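You operate a simulated robot arm through the tools that you are given. There is no shell and no other tool. Be economical: measure what you need, move in short steps, check, and stop when the job is done.

The job below is to be done with a simulated robot arm. You get a single attempt, and the scene is never put back.

## Task
Clamp the dusty red tomato in the slide gauge and brush it clean.
Fine: use the purple brush and put it back; open the teal slide only when it is clean and return the tomato to its cell in the tray at N23. Set down upright: brush.

The check looks at the end state, three seconds after you hand in, the way a careful person would. Anything else that was tipped, shoved, dropped, spilled or broken makes it a failure.

## Robot
A 6-joint arm with a two-finger parallel gripper, fixed in place. Base frame: the origin is at the foot of the arm, x ahead of it, y to its left, z up; the work surface is at about z = 0.742. Lengths are in m, angles in rad, forces in N, time in s.
With the tool pointing down near the work surface it reaches from about 0.28 to 0.74 m from the base axis. Its first joint turns from -1.152 to 1.152 rad. Payload 2.45 kg.
The tool frame sits at the grasp point between the pads (the TCP): z along the fingers, y along the line on which they close. The tips reach 0.024 m beyond it. The gripper opens to 0.068 m. The fingers are 0.017 m wide and 0.01 m thick; the gripper's body (0.04 by 0.07 m) begins 0.041 m behind the TCP.
Orientation is that of the tool frame in the base frame, as a unit quaternion [w, x, y, z]. With the fingers straight down and closing along the base's y, the tool's x points along the base's -x, its y along +y and its z along -z.

## Interface
- The arm moves only by the tool send_rows. Its argument "increments" is a list of rows, each an object of numbers (a shift or turn left out is 0, a gripper value left out holds the last): "x", "y", "z": the shift along the base's x, y, z in units of 40 mm (1.0 is 40 mm); "ax", "ay", "az": the turn, a rotation vector about the base's x, y, z in units of 5 degrees (1.0 is 5 degrees); "fingers": the opening, from 0 (shut) to 1 (fully open). In form: [{"x": .., "y": .., "z": .., "ax": .., "ay": .., "az": .., "fingers": ..}, ...]. A call has 1 to 12 rows; each row shifts and turns the commanded pose from where the row before left it. A call with a number of a shift or a turn outside -1 to 1 is refused whole. Each row takes 0.2 s and may step no farther than 0.05 m and 0.15 rad from the row before; otherwise, or with a gripper value out of range, the whole call is refused. A pose out of reach is approached as far as the arm can. The call stops where the force on the tool passes 90 N (or 10 N more than at its start, if that is more) or the arm is blocked; 0.2 s more then pass. The fingers move at their own pace (about 0.108 m/s each) and stop on an object; they squeeze with about 29 N. The grip force told is the motor's: it shows also when the fingers shut on nothing. Time passes only in rows, and 0.2 s behind the last, so rows that do not move let the fingers close. It gives the time, the measured TCP pose, the force on the tool (base axes), the opening and the grip force at its end, in the units of the frame above (readings bear some noise), with the torque about the TCP (base axes, N m) and any sound that the robot's microphone picked up, and new pictures: "pictures" is both (left out), scene, wrist or none.
- Cameras (640 x 400 px; columns grow to the right, rows downward): "scene" is fixed at [0.1784, 0.4337, 1.4484]; the picture's right is [-0.52, -0.85, 0.00], its down [-0.60, 0.37, -0.71] and it looks along [0.60, -0.37, -0.71] (base axes); focal length 318 px, centre (320, 200). "wrist" rides on the gripper at [0.084, 0.011, -0.075] in the tool frame; the picture's right is [-0.13, 0.99, 0.00], its down [-0.60, -0.08, -0.79] and it looks along [-0.79, -0.10, 0.61] (tool axes); focal length 251 px, centre (320, 200).
- probe_pixels(camera, pixels): for up to 12 pixels [column, row] of the newest picture of that camera ("zoom" is the newest enlarged one), the place [x, y, z] in the base frame of the surface seen there, good to about 0.002 m. No time passes.
- inspect(camera, box): a new picture of the part [left, top, right, bottom] of that camera's present view, enlarged. No time passes.
- sign_off(): hands the job in; it is judged then, once.

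Keep the steps short. Do not move on a guess: measure, check each grasp and each placing, and mend mistakes. In all there are 80 turns and 200 pictures (those below and enlarged ones count). Leave the gripper open and the arm clear of the work at the hand-in unless told otherwise, and finish with a single line.

The tools are called as a command line: name --argument value ..., lists and objects as JSON in quotes. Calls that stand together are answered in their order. send_rows: Moves the arm, as the interface text tells. Its arguments: {"type":"object","properties":{"increments":{"type":"array"},"pictures":{"type":"string","enum":["both","scene","wrist","none"]}},"required":["increments"]} The other tools are called the same way: probe_pixels (camera, pixels) gives the place of the surface under pixels of a picture; inspect (camera, box) takes an enlarged picture of a part of a camera's view; sign_off () hands the job in.

At the start:

```text
clock: 0.0
position: [0.4633, 0.041, 1.011]
orientation: [0.0, -0.001, 1.0, 0.0]
ft_force: [0.1, -0.2, -0.3]
torque: [-0.01, -0.03, 0.0]
gripper_width: 0.0679
grip_force: 0.0
```

scene: 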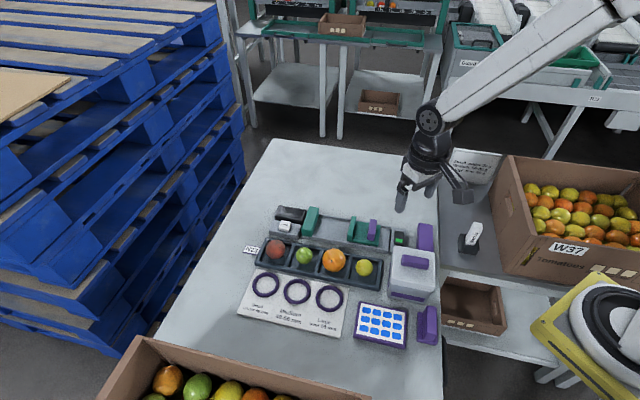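
wrist: 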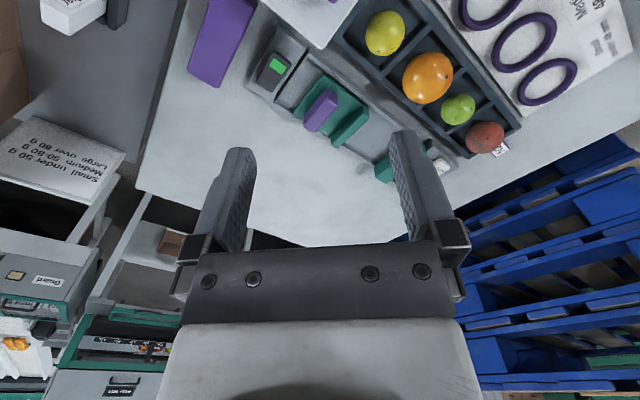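

I see a tray with four fruits, a teal slide gauge behind it, and purple objects on the right. I'll enlarge these areas to identify them.

inspect --camera "scene" --box '[230, 190, 450, 350]'

inspect --camera "wrist" --box '[180, 0, 540, 220]'

```text
2.50 times, centred on (340, 270) of scene
```

zoom: 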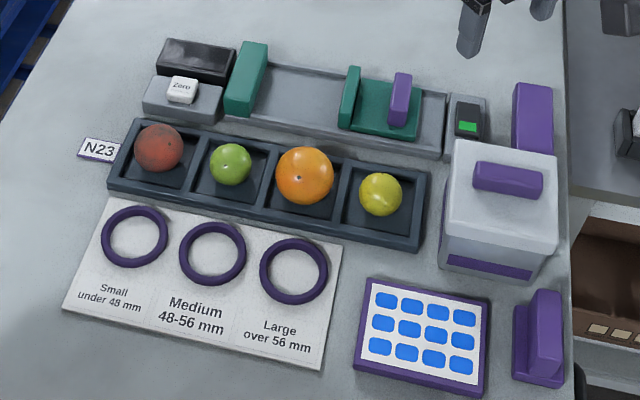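

```text
1.78 times, centred on (360, 110) of wrist
```

zoom: 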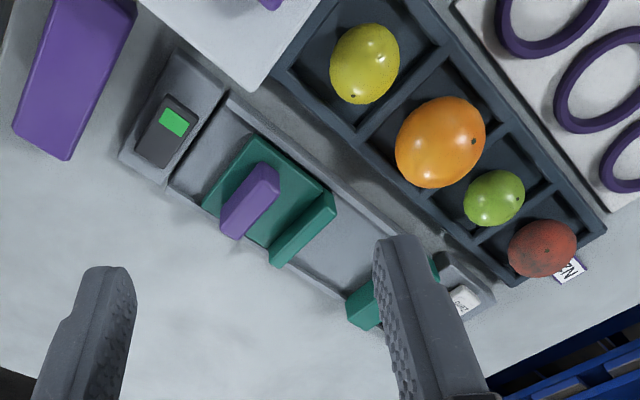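

I need to tell the two purple candidates apart and get a closer view of the gauge.

inspect --camera "scene" --box '[380, 215, 460, 265]'

inspect --camera "scene" --box '[380, 295, 460, 345]'

inspect --camera "scene" --box '[260, 195, 420, 295]'

```text
8.00 times, centred on (420, 240) of scene
```

zoom: 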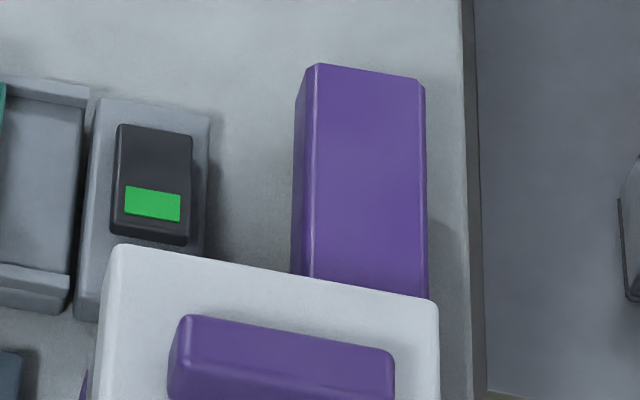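

```text
8.00 times, centred on (420, 320) of scene
```

zoom: 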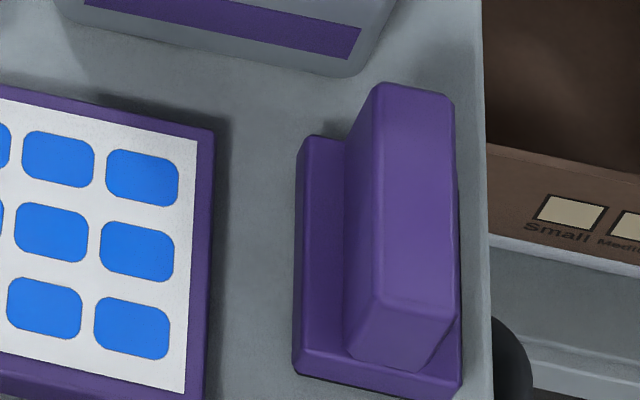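

```text
4.00 times, centred on (340, 245) of scene
```

zoom: 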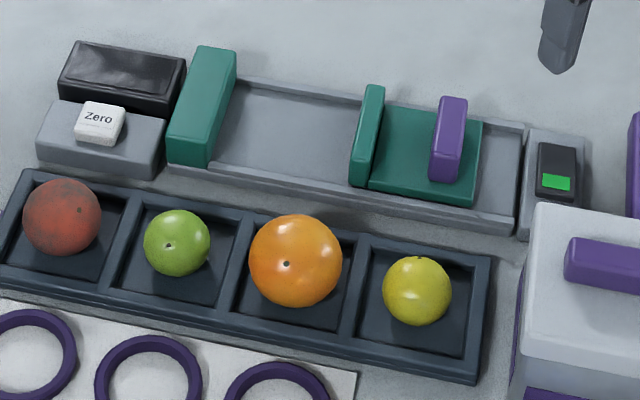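

I'll measure the candidates, tray, slide and tomato.

probe_pixels --camera "scene" --pixels '[[426, 226], [424, 248], [418, 240], [420, 320], [433, 312], [433, 330], [425, 340], [411, 263], [408, 290], [433, 240], [432, 262], [441, 260]]'

probe_pixels --camera "zoom" --pixels '[[62, 205], [105, 118], [205, 60], [185, 150], [215, 150], [290, 120], [370, 95], [360, 180], [452, 105], [445, 170], [410, 170], [560, 165]]'

```text
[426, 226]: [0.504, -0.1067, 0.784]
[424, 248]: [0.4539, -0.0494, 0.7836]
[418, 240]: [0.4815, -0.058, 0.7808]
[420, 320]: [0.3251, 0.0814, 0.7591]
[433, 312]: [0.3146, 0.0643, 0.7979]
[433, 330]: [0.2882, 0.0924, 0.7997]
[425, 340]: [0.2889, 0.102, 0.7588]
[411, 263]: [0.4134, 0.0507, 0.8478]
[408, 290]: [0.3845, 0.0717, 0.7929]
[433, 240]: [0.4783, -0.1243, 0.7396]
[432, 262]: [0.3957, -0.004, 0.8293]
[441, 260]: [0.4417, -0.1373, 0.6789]
```

```text
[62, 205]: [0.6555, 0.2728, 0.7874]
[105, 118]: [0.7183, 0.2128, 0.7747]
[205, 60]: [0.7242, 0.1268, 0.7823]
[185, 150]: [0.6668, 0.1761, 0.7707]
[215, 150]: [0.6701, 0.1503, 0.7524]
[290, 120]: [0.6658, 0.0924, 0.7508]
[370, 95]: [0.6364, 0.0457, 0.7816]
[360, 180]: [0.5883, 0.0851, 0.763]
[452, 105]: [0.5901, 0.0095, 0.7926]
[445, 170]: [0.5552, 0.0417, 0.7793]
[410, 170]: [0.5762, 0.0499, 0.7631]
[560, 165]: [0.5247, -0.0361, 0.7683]
```

Object A (near 0.48,-0.08) and object B (near 0.305,0.085) are both purple. I'll move the arm back and high to look at both with the wrist camera.

send_rows --increments '[{"x": -1}, {"x": -1}, {"x": -1, "y": -0.5}, {"y": -0.5}]'

```text
clock: 1.0
position: [0.3531, 0.0011, 1.0126]
orientation: [-0.001, 0.0, 1.0, 0.001]
ft_force: [-0.1, -0.8, -0.6]
torque: [0.0, 0.0, -0.02]
gripper_width: 0.0679
grip_force: 0.0
out of reach, approached as far as the arm can: row 3
```

scene: 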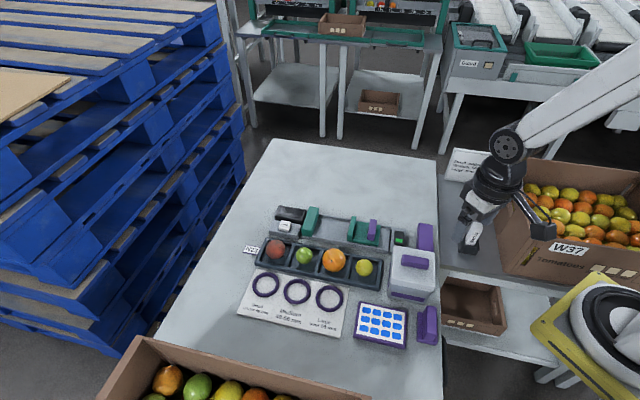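
wrist: 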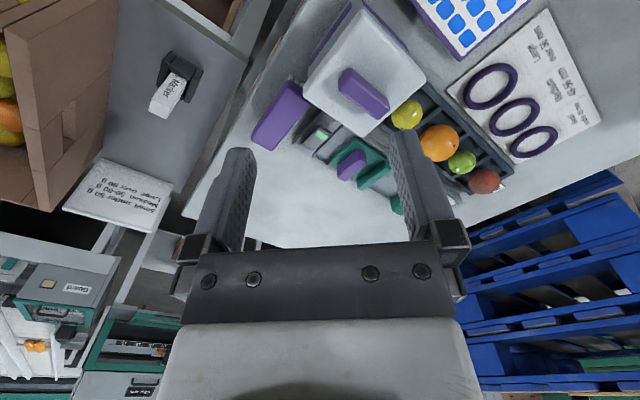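

inspect --camera "wrist" --box '[230, 0, 470, 200]'

inspect --camera "wrist" --box '[130, 30, 230, 130]'

inspect --camera "scene" --box '[385, 215, 465, 275]'

```text
2.00 times, centred on (350, 100) of wrist
```

zoom: 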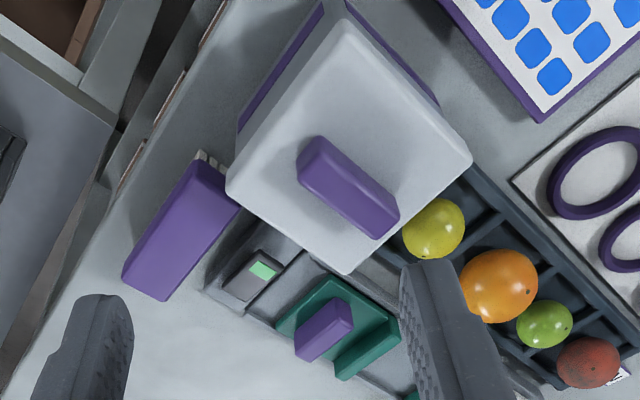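

```text
4.00 times, centred on (180, 80) of wrist
```

zoom: 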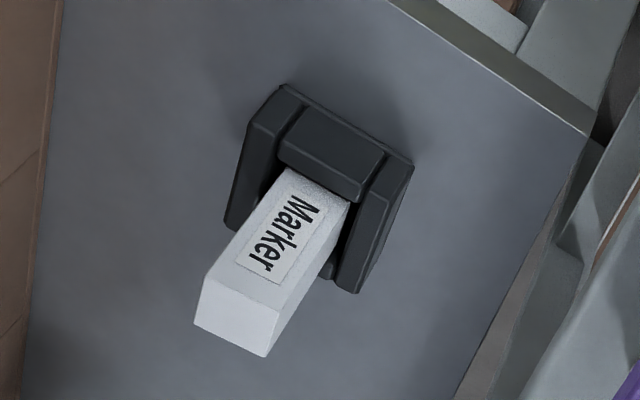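

```text
6.67 times, centred on (425, 245) of scene
```

zoom: 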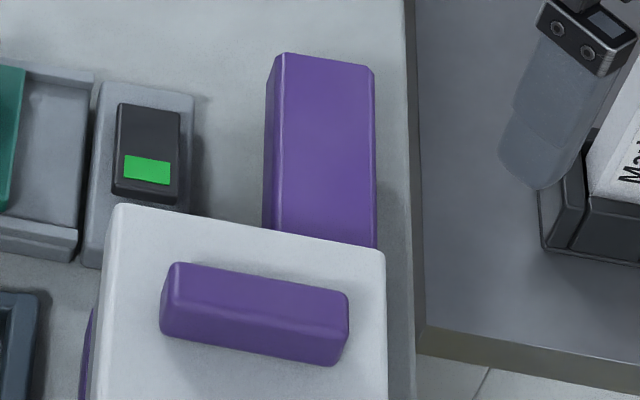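

inspect --camera "wrist" --box '[280, 50, 360, 100]'

probe_pixels --camera "wrist" --pixels '[[335, 80], [331, 78], [328, 85], [345, 102], [310, 147], [295, 141], [303, 120], [320, 100], [392, 100], [395, 15], [350, 125], [300, 155]]'

```text
8.00 times, centred on (320, 75) of wrist
```

zoom: 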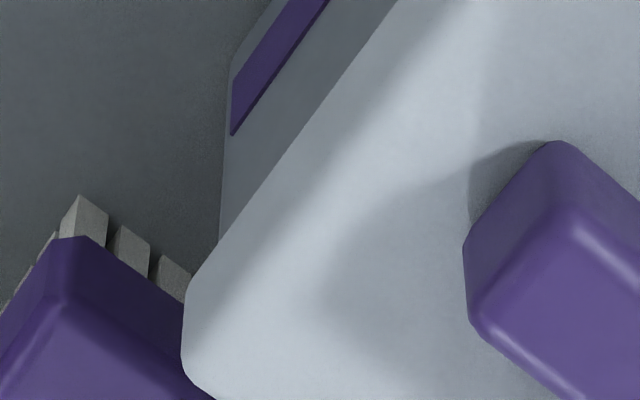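

```text
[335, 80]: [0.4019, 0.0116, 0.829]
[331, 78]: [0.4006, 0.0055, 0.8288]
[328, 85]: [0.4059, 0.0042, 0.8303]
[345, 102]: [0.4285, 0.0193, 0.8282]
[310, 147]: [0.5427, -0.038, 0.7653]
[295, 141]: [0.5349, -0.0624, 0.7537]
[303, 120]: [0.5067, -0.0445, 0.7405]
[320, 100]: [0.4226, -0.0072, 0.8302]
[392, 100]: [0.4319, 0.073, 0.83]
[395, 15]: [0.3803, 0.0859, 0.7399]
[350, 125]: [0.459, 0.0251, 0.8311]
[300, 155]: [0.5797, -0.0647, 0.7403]
```

A has bristle tufts beneath it, so it is the brush, standing bristles-down with a top at z≈0.784. Now its precise corners from both cameras.

probe_pixels --camera "scene" --pixels '[[421, 218], [431, 219], [431.5, 244], [421, 240], [426, 232], [417, 222], [417, 238]]'

inspect --camera "wrist" --box '[240, 70, 360, 160]'

```text
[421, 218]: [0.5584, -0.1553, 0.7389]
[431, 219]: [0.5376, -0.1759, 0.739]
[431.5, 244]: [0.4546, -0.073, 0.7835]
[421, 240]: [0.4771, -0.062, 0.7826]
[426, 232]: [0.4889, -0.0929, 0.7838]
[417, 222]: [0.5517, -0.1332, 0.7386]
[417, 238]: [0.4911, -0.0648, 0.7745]
```

```text
4.44 times, centred on (300, 115) of wrist
```

zoom: 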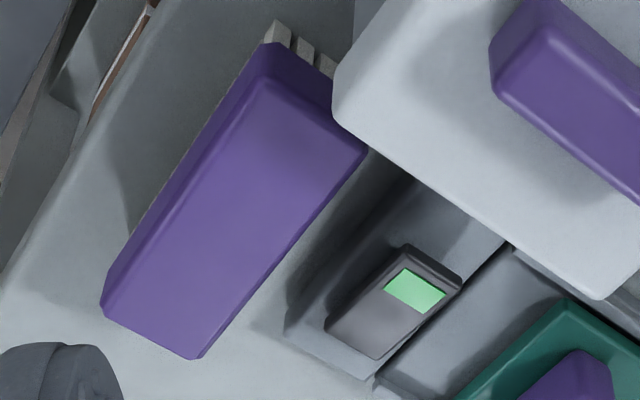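

probe_pixels --camera "zoom" --pixels '[[268, 85], [355, 152], [195, 350], [115, 300], [230, 210], [272, 30], [160, 250], [300, 45], [155, 215], [275, 250]]'

inspect --camera "wrist" --box '[300, 110, 520, 230]'

```text
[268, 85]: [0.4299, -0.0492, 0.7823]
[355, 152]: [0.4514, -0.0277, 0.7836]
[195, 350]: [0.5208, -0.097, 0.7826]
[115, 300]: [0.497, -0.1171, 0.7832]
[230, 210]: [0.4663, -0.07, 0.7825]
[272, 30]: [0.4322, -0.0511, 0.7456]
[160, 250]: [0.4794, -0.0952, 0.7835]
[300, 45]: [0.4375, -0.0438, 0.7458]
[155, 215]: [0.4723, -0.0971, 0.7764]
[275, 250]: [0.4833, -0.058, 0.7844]
```

```text
2.91 times, centred on (410, 170) of wrist
```

zoom: 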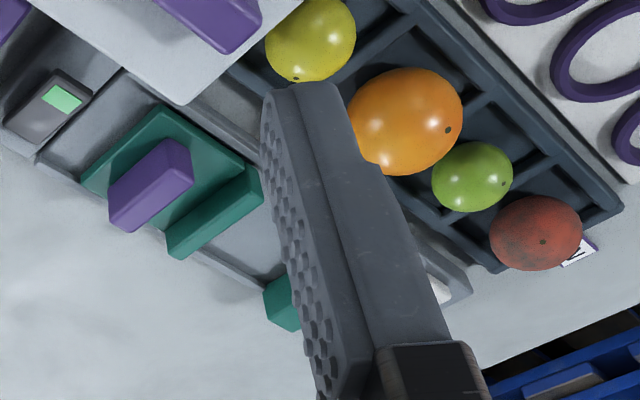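

Brush: centre about (0.475,-0.073), long axis at -45°, width about 0.033. Next is the gauge and tray geometry. I'll enlarge each in the scene view and then probe.

inspect --camera "scene" --box '[265, 200, 415, 250]'

inspect --camera "scene" --box '[240, 230, 340, 280]'

```text
4.27 times, centred on (340, 225) of scene
```

zoom: 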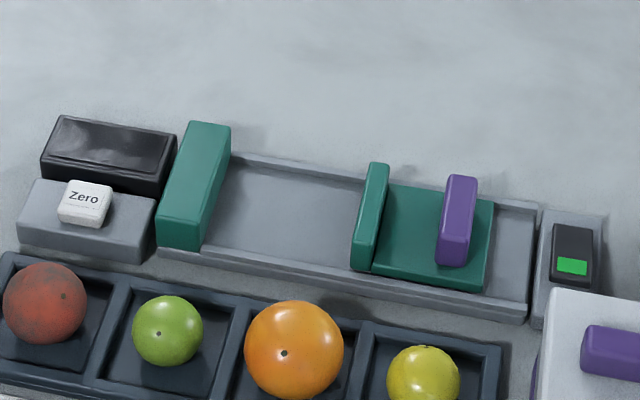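

```text
6.40 times, centred on (290, 255) of scene
```

zoom: 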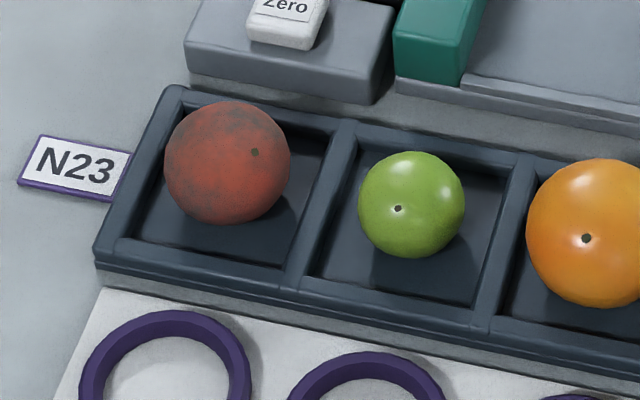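

probe_pixels --camera "zoom" --pixels '[[178, 92], [343, 130], [297, 280], [107, 240], [230, 236], [228, 160], [228, 125], [145, 205], [315, 200], [260, 110], [200, 253], [300, 160]]'

probe_pixels --camera "scene" --pixels '[[310.3, 207.5], [318, 208.2], [306.5, 222], [318, 222], [317, 214], [311, 236], [314, 233], [351, 219], [354.5, 215], [349, 233], [348, 241], [368, 245]]'

probe_pixels --camera "scene" --pixels '[[373, 221], [376, 221.5], [370, 234], [374, 234], [379, 230], [360, 228], [383, 236], [330, 222], [390, 227], [388, 247], [331, 240], [325, 211.5]]'

```text
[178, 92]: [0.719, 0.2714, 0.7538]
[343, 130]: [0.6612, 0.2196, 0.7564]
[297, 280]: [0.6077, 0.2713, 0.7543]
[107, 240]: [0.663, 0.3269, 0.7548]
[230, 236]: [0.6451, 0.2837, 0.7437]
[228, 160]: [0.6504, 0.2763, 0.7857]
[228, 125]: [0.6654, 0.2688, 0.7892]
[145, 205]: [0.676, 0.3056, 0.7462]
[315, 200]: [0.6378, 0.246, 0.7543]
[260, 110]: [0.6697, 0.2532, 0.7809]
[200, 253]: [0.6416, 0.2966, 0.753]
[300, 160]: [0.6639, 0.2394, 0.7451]
```

```text
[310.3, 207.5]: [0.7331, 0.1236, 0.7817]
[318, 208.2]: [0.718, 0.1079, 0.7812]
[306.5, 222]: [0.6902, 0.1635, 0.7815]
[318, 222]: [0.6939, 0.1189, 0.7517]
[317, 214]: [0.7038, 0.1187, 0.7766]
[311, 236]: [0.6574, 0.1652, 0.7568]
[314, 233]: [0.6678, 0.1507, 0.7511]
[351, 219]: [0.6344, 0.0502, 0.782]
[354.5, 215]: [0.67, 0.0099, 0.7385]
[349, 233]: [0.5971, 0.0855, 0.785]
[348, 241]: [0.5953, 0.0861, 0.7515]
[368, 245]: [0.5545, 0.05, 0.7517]
```

```text
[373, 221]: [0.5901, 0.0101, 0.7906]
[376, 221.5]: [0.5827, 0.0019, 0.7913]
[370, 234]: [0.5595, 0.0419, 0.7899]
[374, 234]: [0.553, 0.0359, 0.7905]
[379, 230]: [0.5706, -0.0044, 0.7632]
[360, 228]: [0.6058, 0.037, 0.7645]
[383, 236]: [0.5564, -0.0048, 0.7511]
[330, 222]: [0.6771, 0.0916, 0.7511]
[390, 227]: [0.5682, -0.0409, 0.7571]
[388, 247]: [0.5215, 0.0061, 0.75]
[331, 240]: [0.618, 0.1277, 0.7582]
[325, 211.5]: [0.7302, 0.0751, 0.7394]
```

The geometry is clear: everything is turned about 45°. The tomato is about 51 mm, centred near (0.661,0.2725), with the cell rim at z 0.754. The gauge jaws are about 90 mm apart, with rails at z 0.758. I'm moving above the tomato and turning +45° so the fingers close across the gauge axis.

send_rows --increments '[{"x": 0.77, "y": 0.679, "z": -0.25, "az": 0.9}, {"x": 0.77, "y": 0.679, "z": -0.25, "az": 0.9}, {"x": 0.77, "y": 0.679, "z": -0.25, "az": 0.9}, {"x": 0.77, "y": 0.679, "z": -0.25, "az": 0.9}, {"x": 0.77, "y": 0.679, "z": -0.25, "az": 0.9}, {"x": 0.77, "y": 0.679, "z": -0.25, "az": 0.9}, {"x": 0.77, "y": 0.679, "z": -0.25, "az": 0.9}, {"x": 0.77, "y": 0.679, "z": -0.25, "az": 0.9}, {"x": 0.77, "y": 0.679, "z": -0.25, "az": 0.9}, {"x": 0.77, "y": 0.679, "z": -0.25, "az": 0.9}, {}]'

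```text
clock: 3.4
position: [0.6616, 0.2738, 0.9129]
orientation: [-0.002, -0.382, 0.924, -0.001]
ft_force: [0.3, -0.7, 0.7]
torque: [0.01, -0.01, -0.03]
gripper_width: 0.0678
grip_force: 0.1
```

scene: 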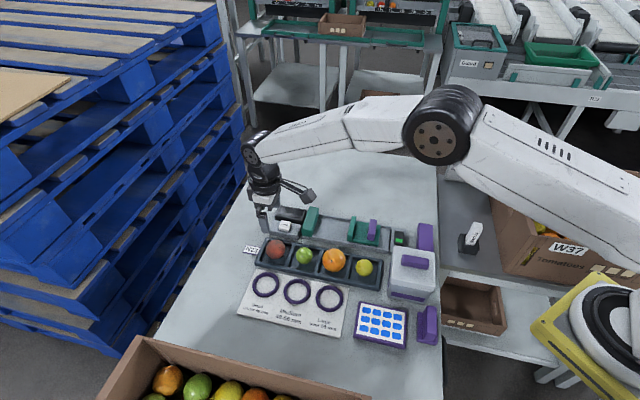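
wrist: 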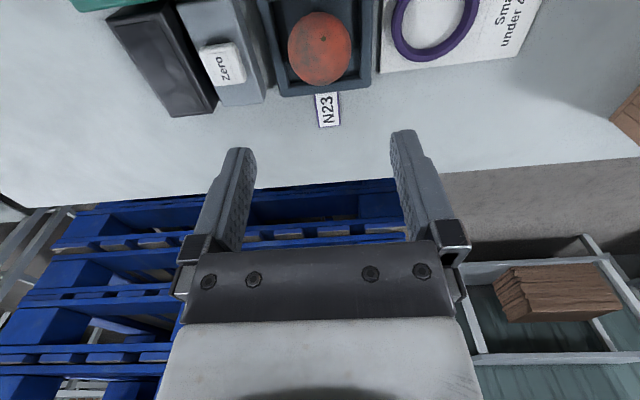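

probe_pixels --camera "wrist" --pixels '[[290, 50], [348, 50], [320, 83], [320, 50], [320, 16], [266, 40], [370, 40], [235, 45], [260, 90], [225, 65], [285, 95], [175, 100]]'

inspect --camera "wrist" --box '[200, 0, 400, 130]'

```text
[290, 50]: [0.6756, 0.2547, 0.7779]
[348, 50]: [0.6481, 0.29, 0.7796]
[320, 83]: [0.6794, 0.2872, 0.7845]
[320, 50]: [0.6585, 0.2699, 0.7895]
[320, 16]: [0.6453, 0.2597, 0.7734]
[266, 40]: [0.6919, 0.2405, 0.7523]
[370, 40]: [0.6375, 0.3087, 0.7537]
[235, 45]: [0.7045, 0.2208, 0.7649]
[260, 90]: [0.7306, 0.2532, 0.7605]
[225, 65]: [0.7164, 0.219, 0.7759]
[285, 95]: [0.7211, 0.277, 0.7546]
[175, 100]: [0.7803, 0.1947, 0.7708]
```

```text
3.08 times, centred on (300, 65) of wrist
```

zoom: 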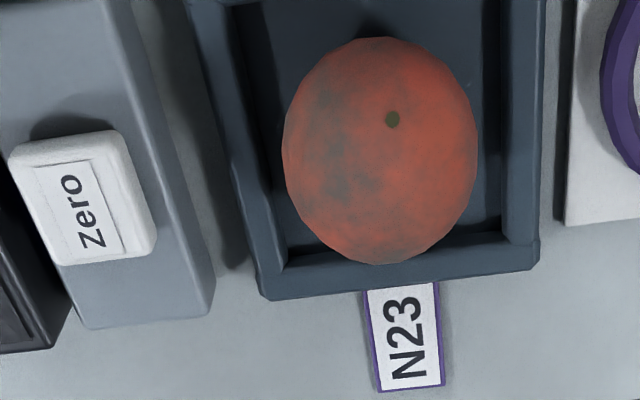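

The tomato is centred at about (0.663,0.273) and the TCP is right above it. The fingers will clear the Zero block (t -0.338 against finger outer -0.32). Descending to z≈0.784.

send_rows --increments '[{"z": -0.8, "x": 0.03}, {"z": -0.8}, {"z": -0.8}, {"z": -0.5}, {"z": -0.32}, {}]'

```text
clock: 4.8
position: [0.6632, 0.2745, 0.7823]
orientation: [0.0, -0.383, 0.924, 0.0]
ft_force: [-0.4, 0.7, -0.7]
torque: [0.0, 0.0, -0.01]
gripper_width: 0.068
grip_force: 0.0
```

scene: 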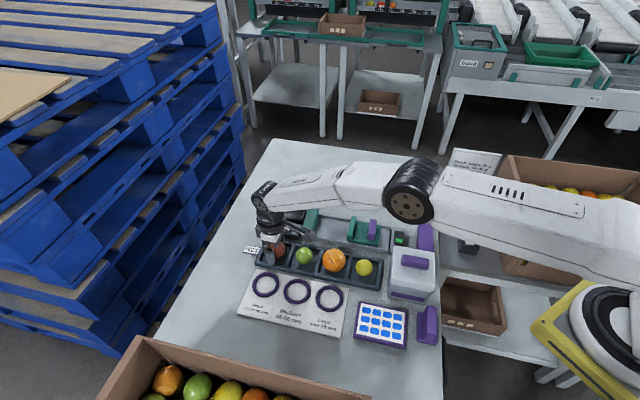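
wrist: 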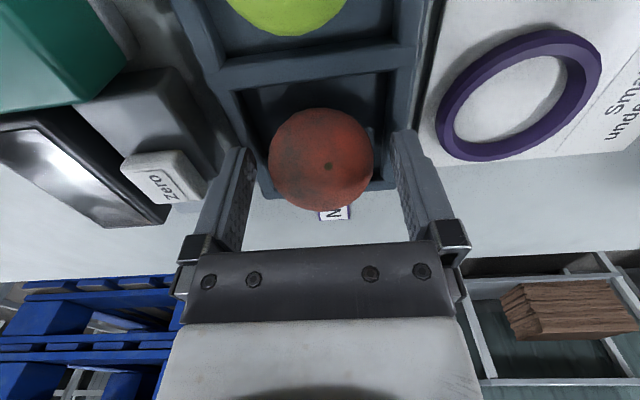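

The tomato sits between the pads with clearance. I'll close in stages, starting with a modest opening to keep the squeeze gentle.

send_rows --increments '[{"fingers": 0.72}, {}, {}]' --pictures "wrist"

```text
clock: 5.6
position: [0.663, 0.2735, 0.7833]
orientation: [0.0, -0.382, 0.924, 0.0]
ft_force: [0.1, 0.5, 0.2]
torque: [0.01, -0.02, 0.0]
gripper_width: 0.0502
grip_force: 15.9
```

wrist: 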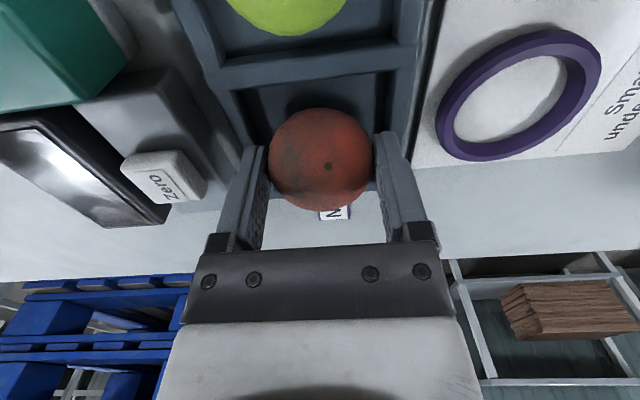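

It is held at 50.2 mm with 16 N. Lifting it.

send_rows --increments '[{"z": 0.3}, {"z": 0.7}, {"z": 0.8}, {"z": 0.4}, {}]' --pictures "wrist"

```text
clock: 6.8
position: [0.6612, 0.2743, 0.8729]
orientation: [0.001, -0.383, 0.924, 0.0]
ft_force: [-0.7, -0.8, 0.0]
torque: [0.0, 0.03, 0.0]
gripper_width: 0.0491
grip_force: 0.0
```

wrist: 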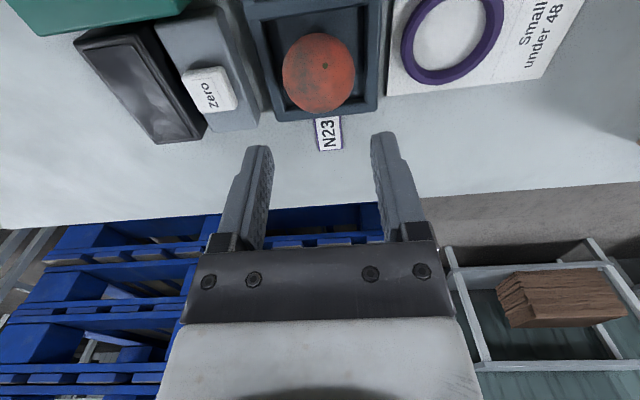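

It slipped out and sits back in its cell. I'll re-measure it before trying with the full, normal squeeze.

probe_pixels --camera "wrist" --pixels '[[319, 72], [319, 38], [319, 108], [287, 72], [351, 72], [319, 55], [319, 90], [302, 72], [336, 72]]'

inspect --camera "wrist" --box '[240, 20, 400, 120]'

```text
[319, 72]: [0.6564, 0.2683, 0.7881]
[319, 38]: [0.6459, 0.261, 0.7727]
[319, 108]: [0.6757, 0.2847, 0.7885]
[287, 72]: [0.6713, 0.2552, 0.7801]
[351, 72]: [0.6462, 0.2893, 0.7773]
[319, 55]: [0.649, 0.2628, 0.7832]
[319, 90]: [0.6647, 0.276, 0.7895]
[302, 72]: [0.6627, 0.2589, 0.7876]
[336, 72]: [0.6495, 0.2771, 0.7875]
```

```text
4.00 times, centred on (320, 70) of wrist
```

zoom: 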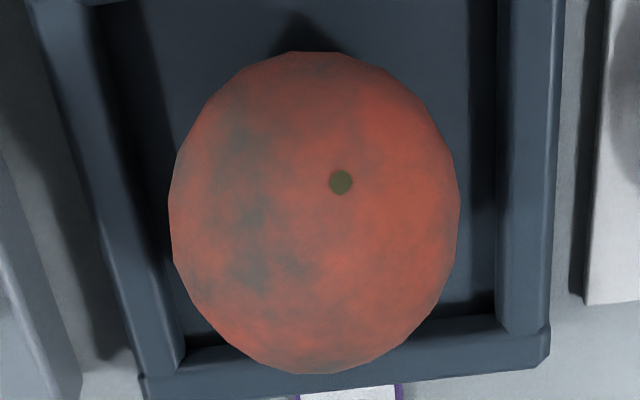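

A fit shows the tomato's centre is at (0.665,0.277), with top z≈0.790, so it is slightly flattened. I was about 4 mm off and a little high. I'll centre, go lower and squeeze fully.

send_rows --increments '[{"fingers": 1, "x": 0.09, "y": 0.08}, {"z": -0.8}, {"z": -0.8}, {"z": -0.5}, {"z": -0.19}, {}]' --pictures "wrist"

send_rows --increments '[{"fingers": 0.6}, {}, {}, {}]' --pictures "wrist"

```text
clock: 8.2
position: [0.6667, 0.2769, 0.7807]
orientation: [-0.001, -0.382, 0.924, -0.001]
ft_force: [-0.1, -1.0, -0.7]
torque: [0.0, -0.01, 0.02]
gripper_width: 0.0682
grip_force: 0.0
```

wrist: 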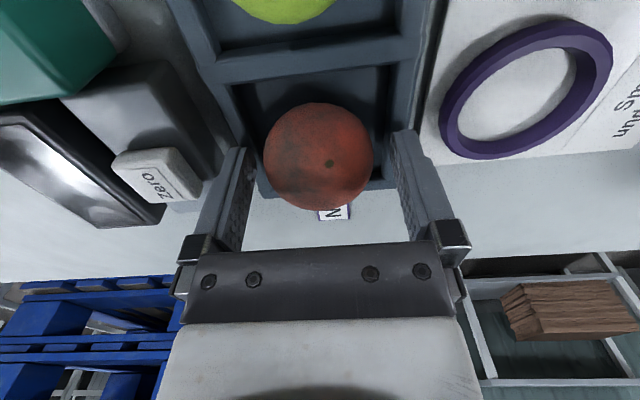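

```text
clock: 9.2
position: [0.6654, 0.277, 0.7814]
orientation: [-0.001, -0.383, 0.924, 0.0]
ft_force: [-0.1, -0.8, 0.8]
torque: [0.0, 0.0, -0.02]
gripper_width: 0.0502
grip_force: 16.2
```

wrist: 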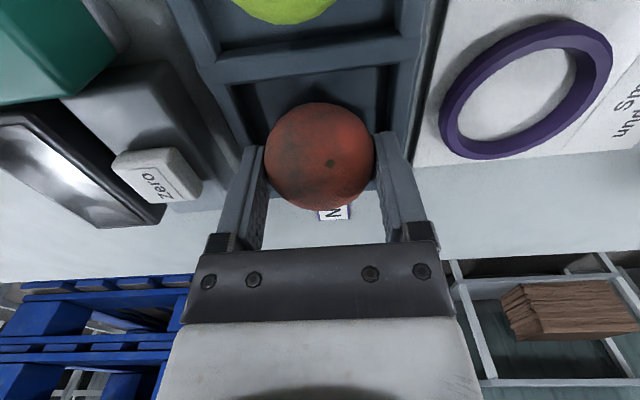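

It is again 50.2 mm at 16 N, now centred. I'll do a slow test lift of 12 mm.

send_rows --increments '[{"z": 0.1}, {"z": 0.1}, {"z": 0.1}, {}]' --pictures "wrist"

```text
clock: 10.2
position: [0.6658, 0.2772, 0.7917]
orientation: [0.0, -0.383, 0.924, 0.0]
ft_force: [0.3, -0.3, -0.9]
torque: [0.03, 0.02, 0.0]
gripper_width: 0.0501
grip_force: 15.4
```

wrist: 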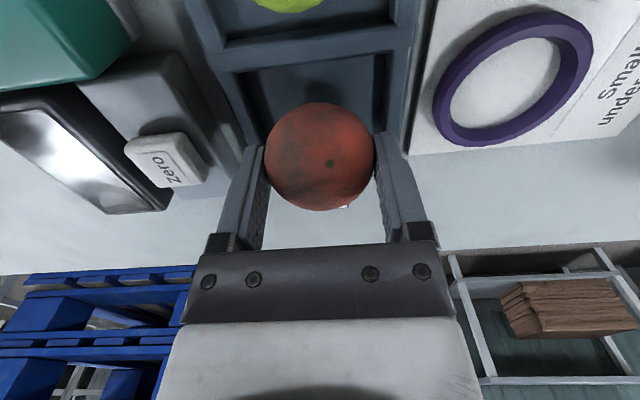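

Held. Raising further, then carrying it over the gauge bed.

send_rows --increments '[{"z": 0.5}, {"z": 0.6}, {"z": 0.7}, {"y": -0.5}, {"y": -0.8}, {"y": -0.8}, {"y": -0.8}, {"y": -0.7}, {"y": -0.48}, {}]'

```text
clock: 12.4
position: [0.6662, 0.112, 0.8645]
orientation: [0.0, -0.383, 0.924, 0.0]
ft_force: [-0.4, 0.2, 0.2]
torque: [-0.03, -0.01, -0.01]
gripper_width: 0.0501
grip_force: 15.8
```

scene: 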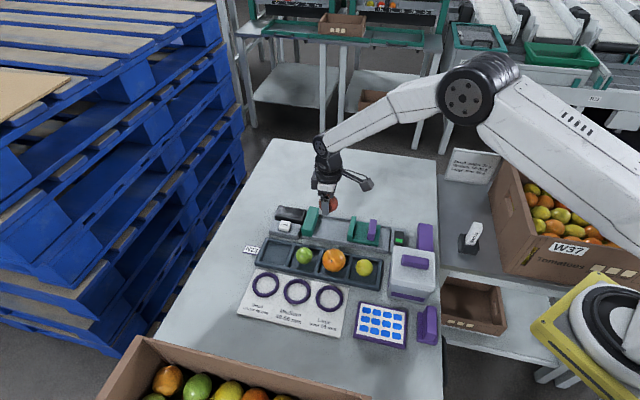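
wrist: 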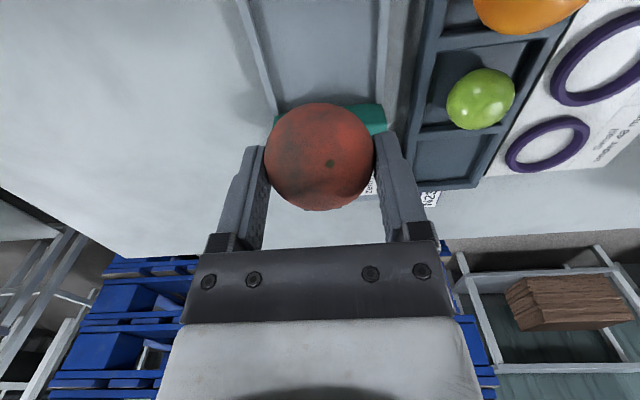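

inspect --camera "wrist" --box '[220, 40, 420, 165]'

probe_pixels --camera "wrist" --pixels '[[253, 45], [264, 45], [372, 45], [384, 45], [320, 70], [378, 112], [378, 122], [355, 105], [372, 105], [276, 113]]'

```text
3.20 times, centred on (320, 102) of wrist
```

zoom: 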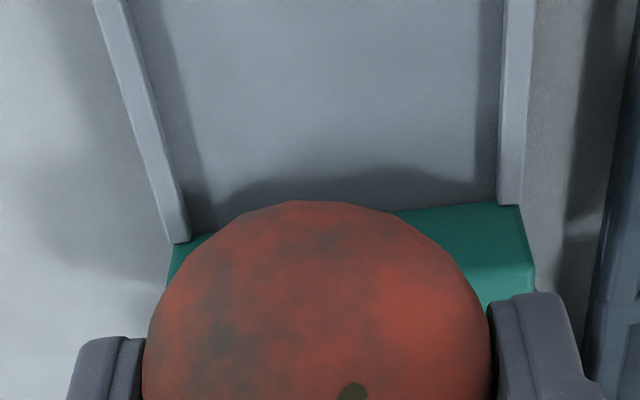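

```text
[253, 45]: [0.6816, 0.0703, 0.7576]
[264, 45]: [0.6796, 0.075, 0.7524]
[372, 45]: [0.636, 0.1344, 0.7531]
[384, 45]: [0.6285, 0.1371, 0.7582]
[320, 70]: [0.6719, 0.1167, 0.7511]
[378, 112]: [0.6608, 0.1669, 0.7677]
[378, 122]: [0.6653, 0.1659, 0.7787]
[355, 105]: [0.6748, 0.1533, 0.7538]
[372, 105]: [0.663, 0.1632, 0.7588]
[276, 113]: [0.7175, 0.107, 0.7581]
```

Rails are at t -0.4275 and -0.3547, and the fixed jaw face is at s≈0.5845. I'll nudge to centre 3 mm off the fixed jaw and lower toward the floor contact at TCP z≈0.788.

send_rows --increments '[{"x": 0.075, "y": 0.1}, {"z": -0.7}, {"z": -0.6}, {"z": -0.4}, {"z": -0.1}, {}]'

```text
clock: 13.8
position: [0.6681, 0.1167, 0.7936]
orientation: [0.0, -0.382, 0.924, 0.0]
ft_force: [-0.5, -0.1, 0.1]
torque: [0.03, -0.05, 0.0]
gripper_width: 0.0504
grip_force: 15.8
```

scene: 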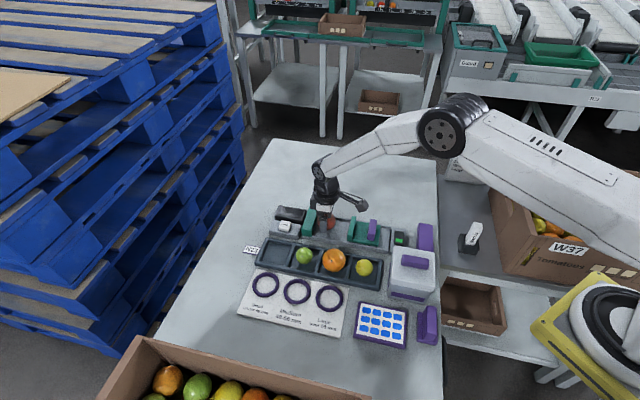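
wrist: 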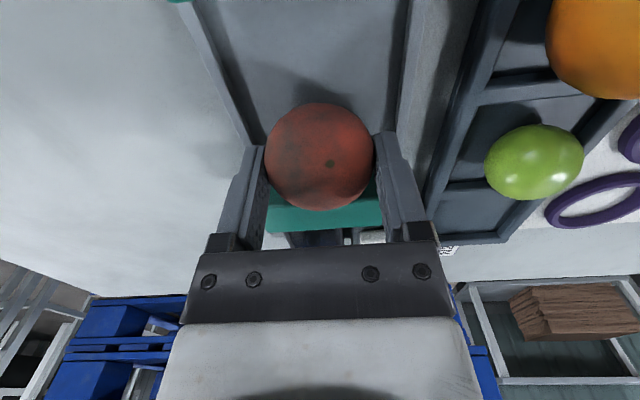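

Alignment is good. I'm lowering in 2 mm steps while watching for contact.

send_rows --increments '[{"z": -0.05}, {"z": -0.05}, {"z": -0.03}, {}]' --pictures "wrist"

```text
clock: 14.8
position: [0.6702, 0.1171, 0.7872]
orientation: [0.0, -0.383, 0.924, 0.0]
ft_force: [-0.1, 0.7, -1.3]
torque: [0.0, -0.03, -0.01]
gripper_width: 0.0502
grip_force: 16.1
```

wrist: 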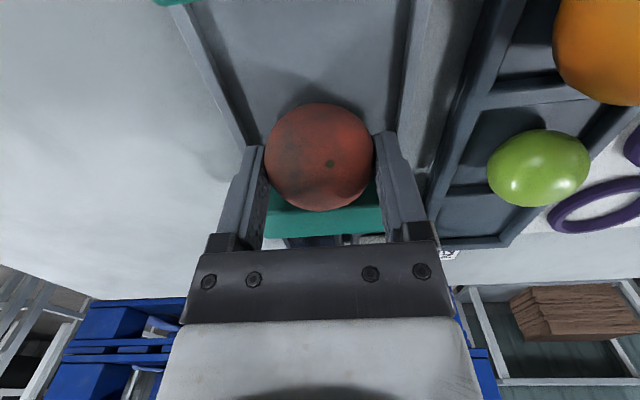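

send_rows --increments '[{"z": -0.03}, {"z": -0.02}, {}]' --pictures "none"

```text
clock: 15.6
position: [0.6698, 0.1168, 0.7879]
orientation: [0.001, -0.383, 0.924, 0.001]
ft_force: [-3.7, 0.3, 12.8]
torque: [-0.01, 0.14, -0.03]
gripper_width: 0.05
grip_force: 16.3
```

Floor contact: 12.8 N up. I'll ease up 1 mm and open gently.

send_rows --increments '[{"z": 0.03}, {"fingers": 0.78}, {"fingers": 0.84}, {"fingers": 0.92}, {}]' --pictures "wrist"

```text
clock: 16.8
position: [0.6691, 0.1177, 0.7858]
orientation: [-0.001, -0.383, 0.924, 0.0]
ft_force: [0.1, 0.3, 0.6]
torque: [0.02, 0.0, -0.01]
gripper_width: 0.0627
grip_force: 0.1
```

wrist: 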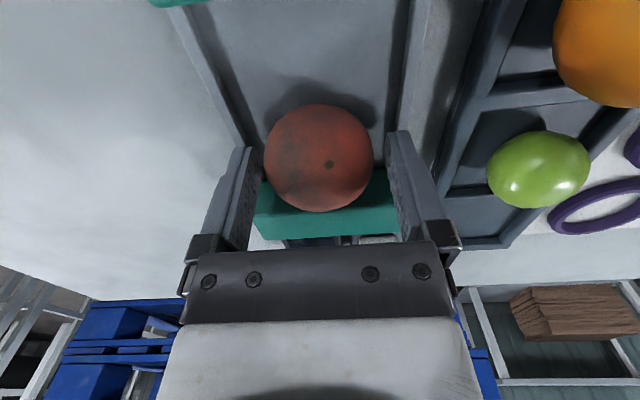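

The tomato rests in the bed and isn't rolling. Rising straight up, then looking at it.

send_rows --increments '[{"z": 0.3}, {"z": 0.6}, {"z": 0.8}, {"z": 0.8}, {}]'

```text
clock: 18.0
position: [0.6687, 0.117, 0.8866]
orientation: [0.0, -0.383, 0.924, -0.001]
ft_force: [-0.2, 0.7, -0.3]
torque: [-0.02, 0.0, -0.03]
gripper_width: 0.0626
grip_force: 0.0
```

scene: 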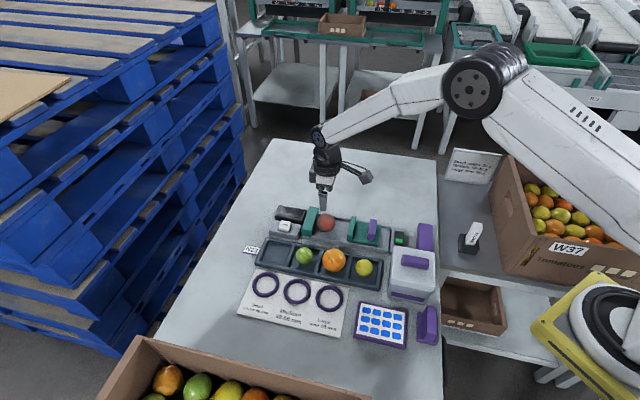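
wrist: 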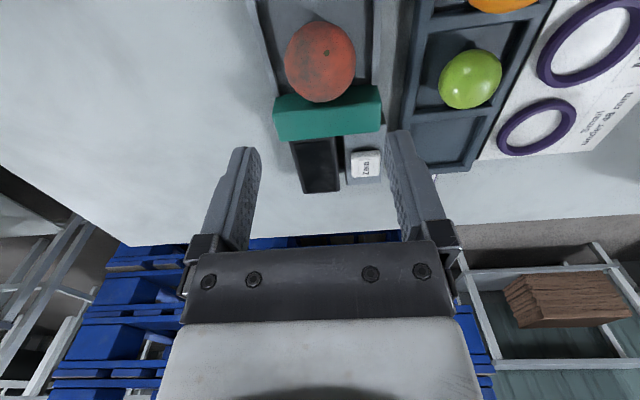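

The tomato sits against the fixed jaw. Next I'll turn to -45° above the purple knob on the slide, at about (0.571,0.0225).

send_rows --increments '[{"x": -0.2, "y": -0.197, "az": -1, "fingers": 0.65}, {"x": -0.2, "y": -0.197, "az": -1}, {"x": -0.2, "y": -0.197, "az": -1}, {"x": -0.2, "y": -0.197, "az": -1}, {"x": -0.2, "y": -0.197, "az": -1}, {"x": -0.2, "y": -0.197, "az": -1}, {"x": -0.2, "y": -0.197, "az": -1}, {"x": -0.2, "y": -0.197, "az": -1}, {"x": -0.2, "y": -0.197, "az": -1}, {"x": -0.2, "y": -0.197, "az": -1}, {"x": -0.2, "y": -0.197, "az": -1}, {"x": -0.2, "y": -0.197, "az": -1}]' --pictures "none"

send_rows --increments '[{"az": -1}, {"az": -1}, {"az": -1}, {"az": -1}, {"az": -1}, {"az": -1}, {}]'

```text
clock: 20.6
position: [0.573, 0.0228, 0.8877]
orientation: [0.0, 0.131, 0.991, 0.0]
ft_force: [0.7, 0.4, 0.4]
torque: [0.03, -0.06, -0.01]
gripper_width: 0.0444
grip_force: 0.0
```

```text
clock: 22.2
position: [0.5734, 0.0219, 0.8861]
orientation: [0.0, 0.384, 0.924, 0.0]
ft_force: [0.4, 0.1, -0.4]
torque: [0.02, -0.01, 0.01]
gripper_width: 0.0439
grip_force: 0.1
```

scene: 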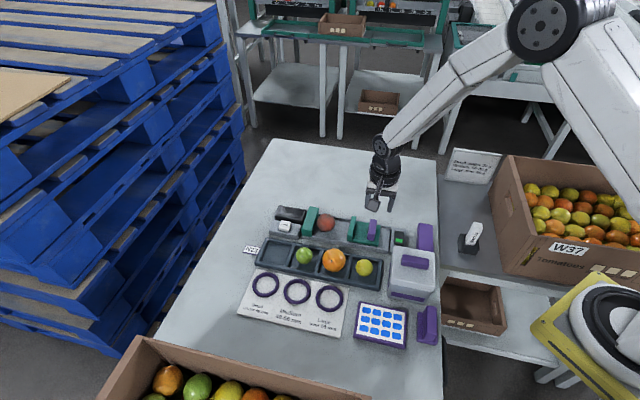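
wrist: 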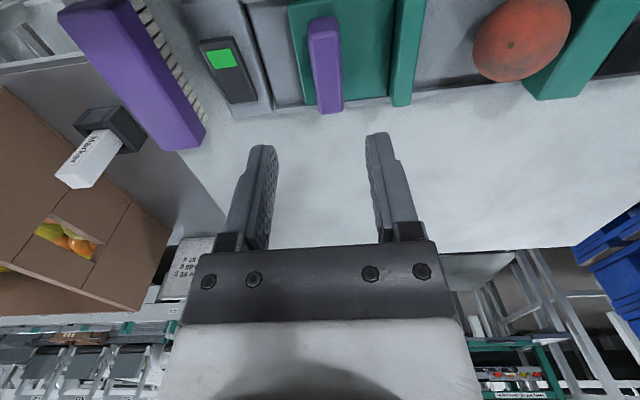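

A good view of the knob, jaw and tomato, and of the brush's bristle side. Probing them.

probe_pixels --camera "wrist" --pixels '[[313, 30], [337, 30], [324, 100], [325, 60], [335, 102], [405, 60], [395, 40], [418, 30], [480, 40], [560, 20], [536, 75], [520, 40]]'

probe_pixels --camera "wrist" --pixels '[[140, 20], [165, 65], [152, 36], [148, 38], [150, 80], [192, 130], [185, 142], [158, 140], [203, 115], [185, 95]]'

inspect --camera "wrist" --box '[60, 0, 260, 125]'

```text
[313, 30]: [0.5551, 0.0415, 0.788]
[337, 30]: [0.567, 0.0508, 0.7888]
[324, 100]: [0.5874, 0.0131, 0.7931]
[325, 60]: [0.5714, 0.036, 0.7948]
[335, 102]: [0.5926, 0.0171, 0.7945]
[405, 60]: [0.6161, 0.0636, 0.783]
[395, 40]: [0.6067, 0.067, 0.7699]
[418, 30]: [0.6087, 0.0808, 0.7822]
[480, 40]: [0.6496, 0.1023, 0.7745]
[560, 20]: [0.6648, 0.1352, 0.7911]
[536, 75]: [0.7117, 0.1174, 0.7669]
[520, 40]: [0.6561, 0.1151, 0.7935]
```

```text
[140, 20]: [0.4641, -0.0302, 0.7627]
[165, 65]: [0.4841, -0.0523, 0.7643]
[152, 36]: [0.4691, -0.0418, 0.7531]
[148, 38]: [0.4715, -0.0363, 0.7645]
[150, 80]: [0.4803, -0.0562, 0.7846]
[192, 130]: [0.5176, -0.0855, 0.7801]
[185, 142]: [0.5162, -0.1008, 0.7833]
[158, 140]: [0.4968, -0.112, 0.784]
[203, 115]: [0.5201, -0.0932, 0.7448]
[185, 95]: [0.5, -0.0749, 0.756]
```

```text
3.20 times, centred on (160, 62) of wrist
```

zoom: 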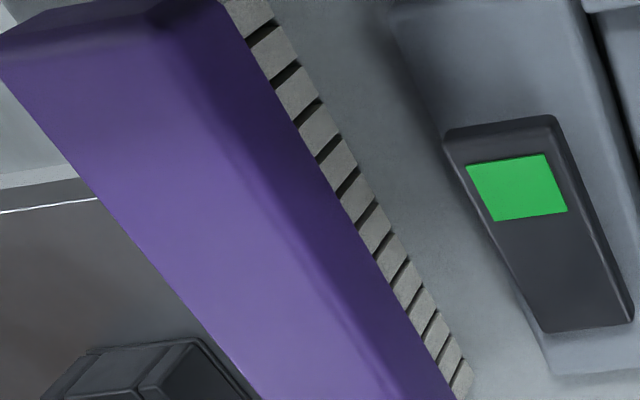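

The knob centre is at s≈0.425 and t≈-0.387, with its top at 0.794 and the plate at 0.764. Lowering around it to z 0.792, with tips 4 mm above the plate.

send_rows --increments '[{"x": 0.03, "y": 0.12}, {"z": -0.8}, {"z": -0.8}, {"z": -0.5}, {"z": -0.26}, {}]'

```text
clock: 23.6
position: [0.5734, 0.0286, 0.7939]
orientation: [0.0, 0.383, 0.924, -0.001]
ft_force: [0.4, -0.2, 0.8]
torque: [0.01, -0.01, 0.03]
gripper_width: 0.0442
grip_force: 0.1
```

scene: 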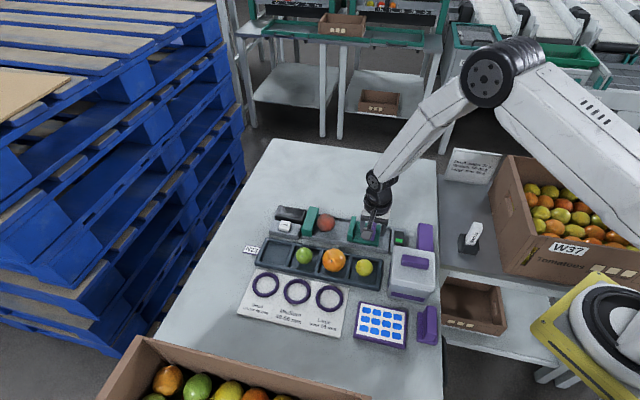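
wrist: 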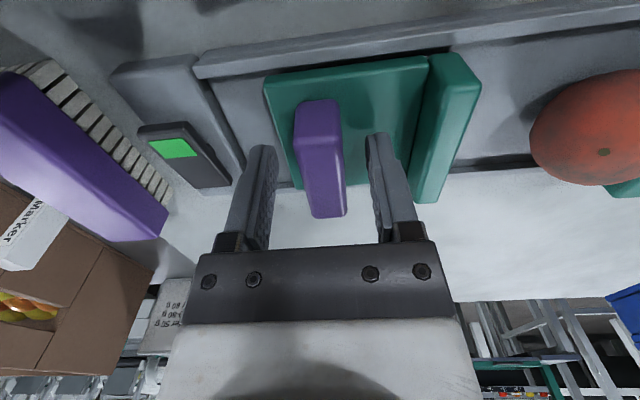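

The knob is between the pads. Closing on it.

send_rows --increments '[{"fingers": 0.15}, {}, {}]' --pictures "none"

```text
clock: 24.4
position: [0.5744, 0.029, 0.7949]
orientation: [0.001, 0.383, 0.924, 0.001]
ft_force: [8.9, 11.9, -10.6]
torque: [-0.41, -0.51, -0.2]
gripper_width: 0.02
grip_force: 37.6
```

The knob is gripped at 20 mm, slightly off-centre at about 15 N. Now sliding toward the tomato, the first 30 mm of about 42.

send_rows --increments '[{"x": 0.1, "y": 0.1}, {"x": 0.1, "y": 0.1}, {"x": 0.1, "y": 0.1}, {"x": 0.1, "y": 0.1}, {"x": 0.1, "y": 0.1}, {}]'

```text
clock: 25.8
position: [0.5941, 0.0482, 0.7954]
orientation: [0.001, 0.383, 0.924, 0.0]
ft_force: [-1.9, 1.8, 23.5]
torque: [0.04, 0.51, -0.03]
gripper_width: 0.0199
grip_force: 37.3
```

scene: 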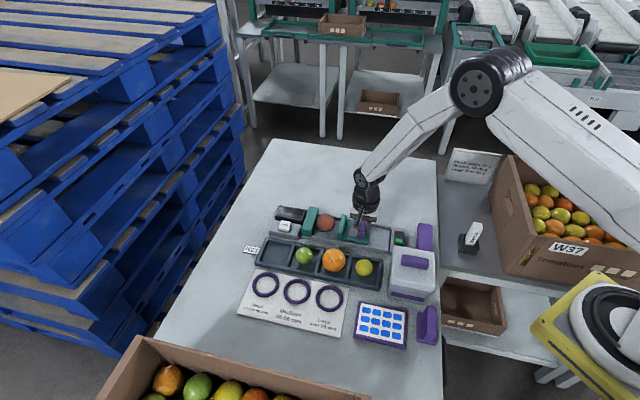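
wrist: 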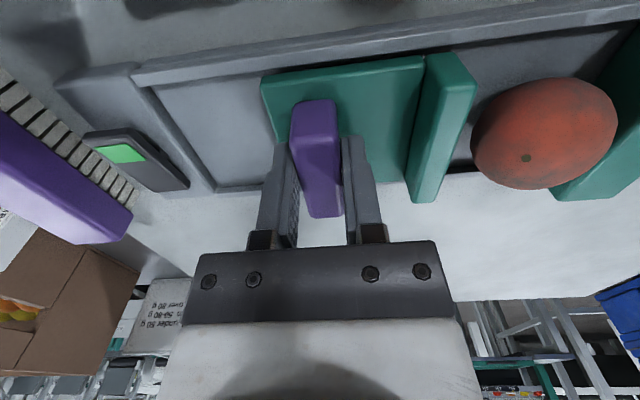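

It slid about 27 mm. There is 23 N of upward load, so I'll relax z by 1 mm and go another 9 mm.

send_rows --increments '[{"z": 0.03}, {"x": 0.08, "y": 0.08}, {"x": 0.08, "y": 0.08}, {}]' --pictures "wrist"

```text
clock: 26.8
position: [0.5995, 0.0553, 0.7944]
orientation: [0.0, 0.383, 0.924, 0.0]
ft_force: [-1.4, 0.6, 6.9]
torque: [-0.78, -0.82, -0.1]
gripper_width: 0.0198
grip_force: 37.8
```

wrist: 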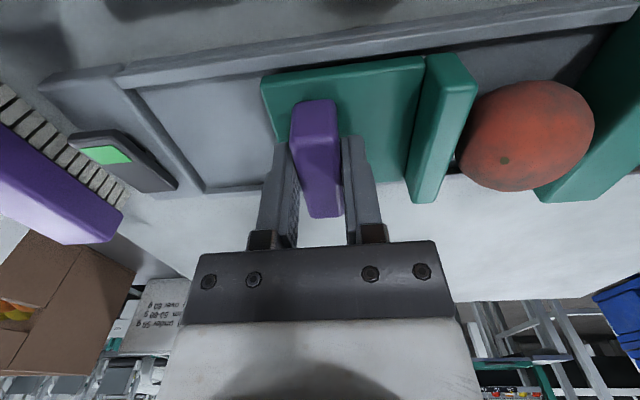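

About 5 mm remain. I'll creep in 1.7 mm steps.

send_rows --increments '[{"x": 0.03, "y": 0.03}, {"x": 0.03, "y": 0.03}, {}]' --pictures "wrist"

```text
clock: 27.6
position: [0.6033, 0.0574, 0.7932]
orientation: [0.0, 0.383, 0.924, 0.0]
ft_force: [-0.1, -1.3, 7.3]
torque: [0.36, 0.47, 0.11]
gripper_width: 0.0197
grip_force: 37.7
```

wrist: 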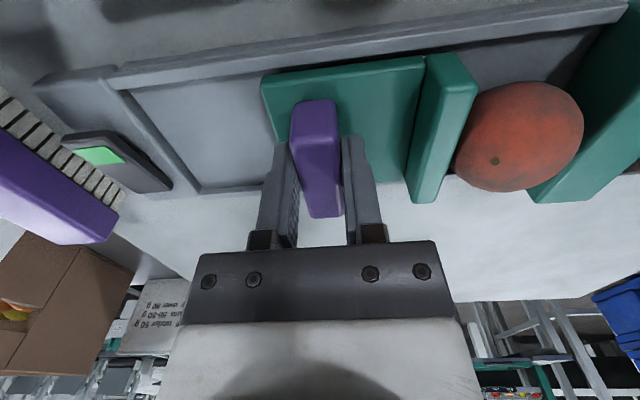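

send_rows --increments '[{"x": 0.03, "y": 0.03}, {"x": 0.02, "y": 0.02}, {}]' --pictures "wrist"

```text
clock: 28.4
position: [0.6055, 0.0595, 0.7941]
orientation: [0.0, 0.382, 0.924, 0.001]
ft_force: [-3.9, 2.4, 13.4]
torque: [0.72, 0.78, 0.07]
gripper_width: 0.0195
grip_force: 37.4
```

wrist: 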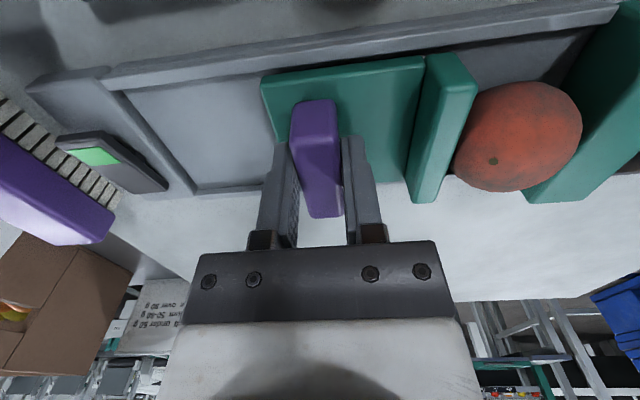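

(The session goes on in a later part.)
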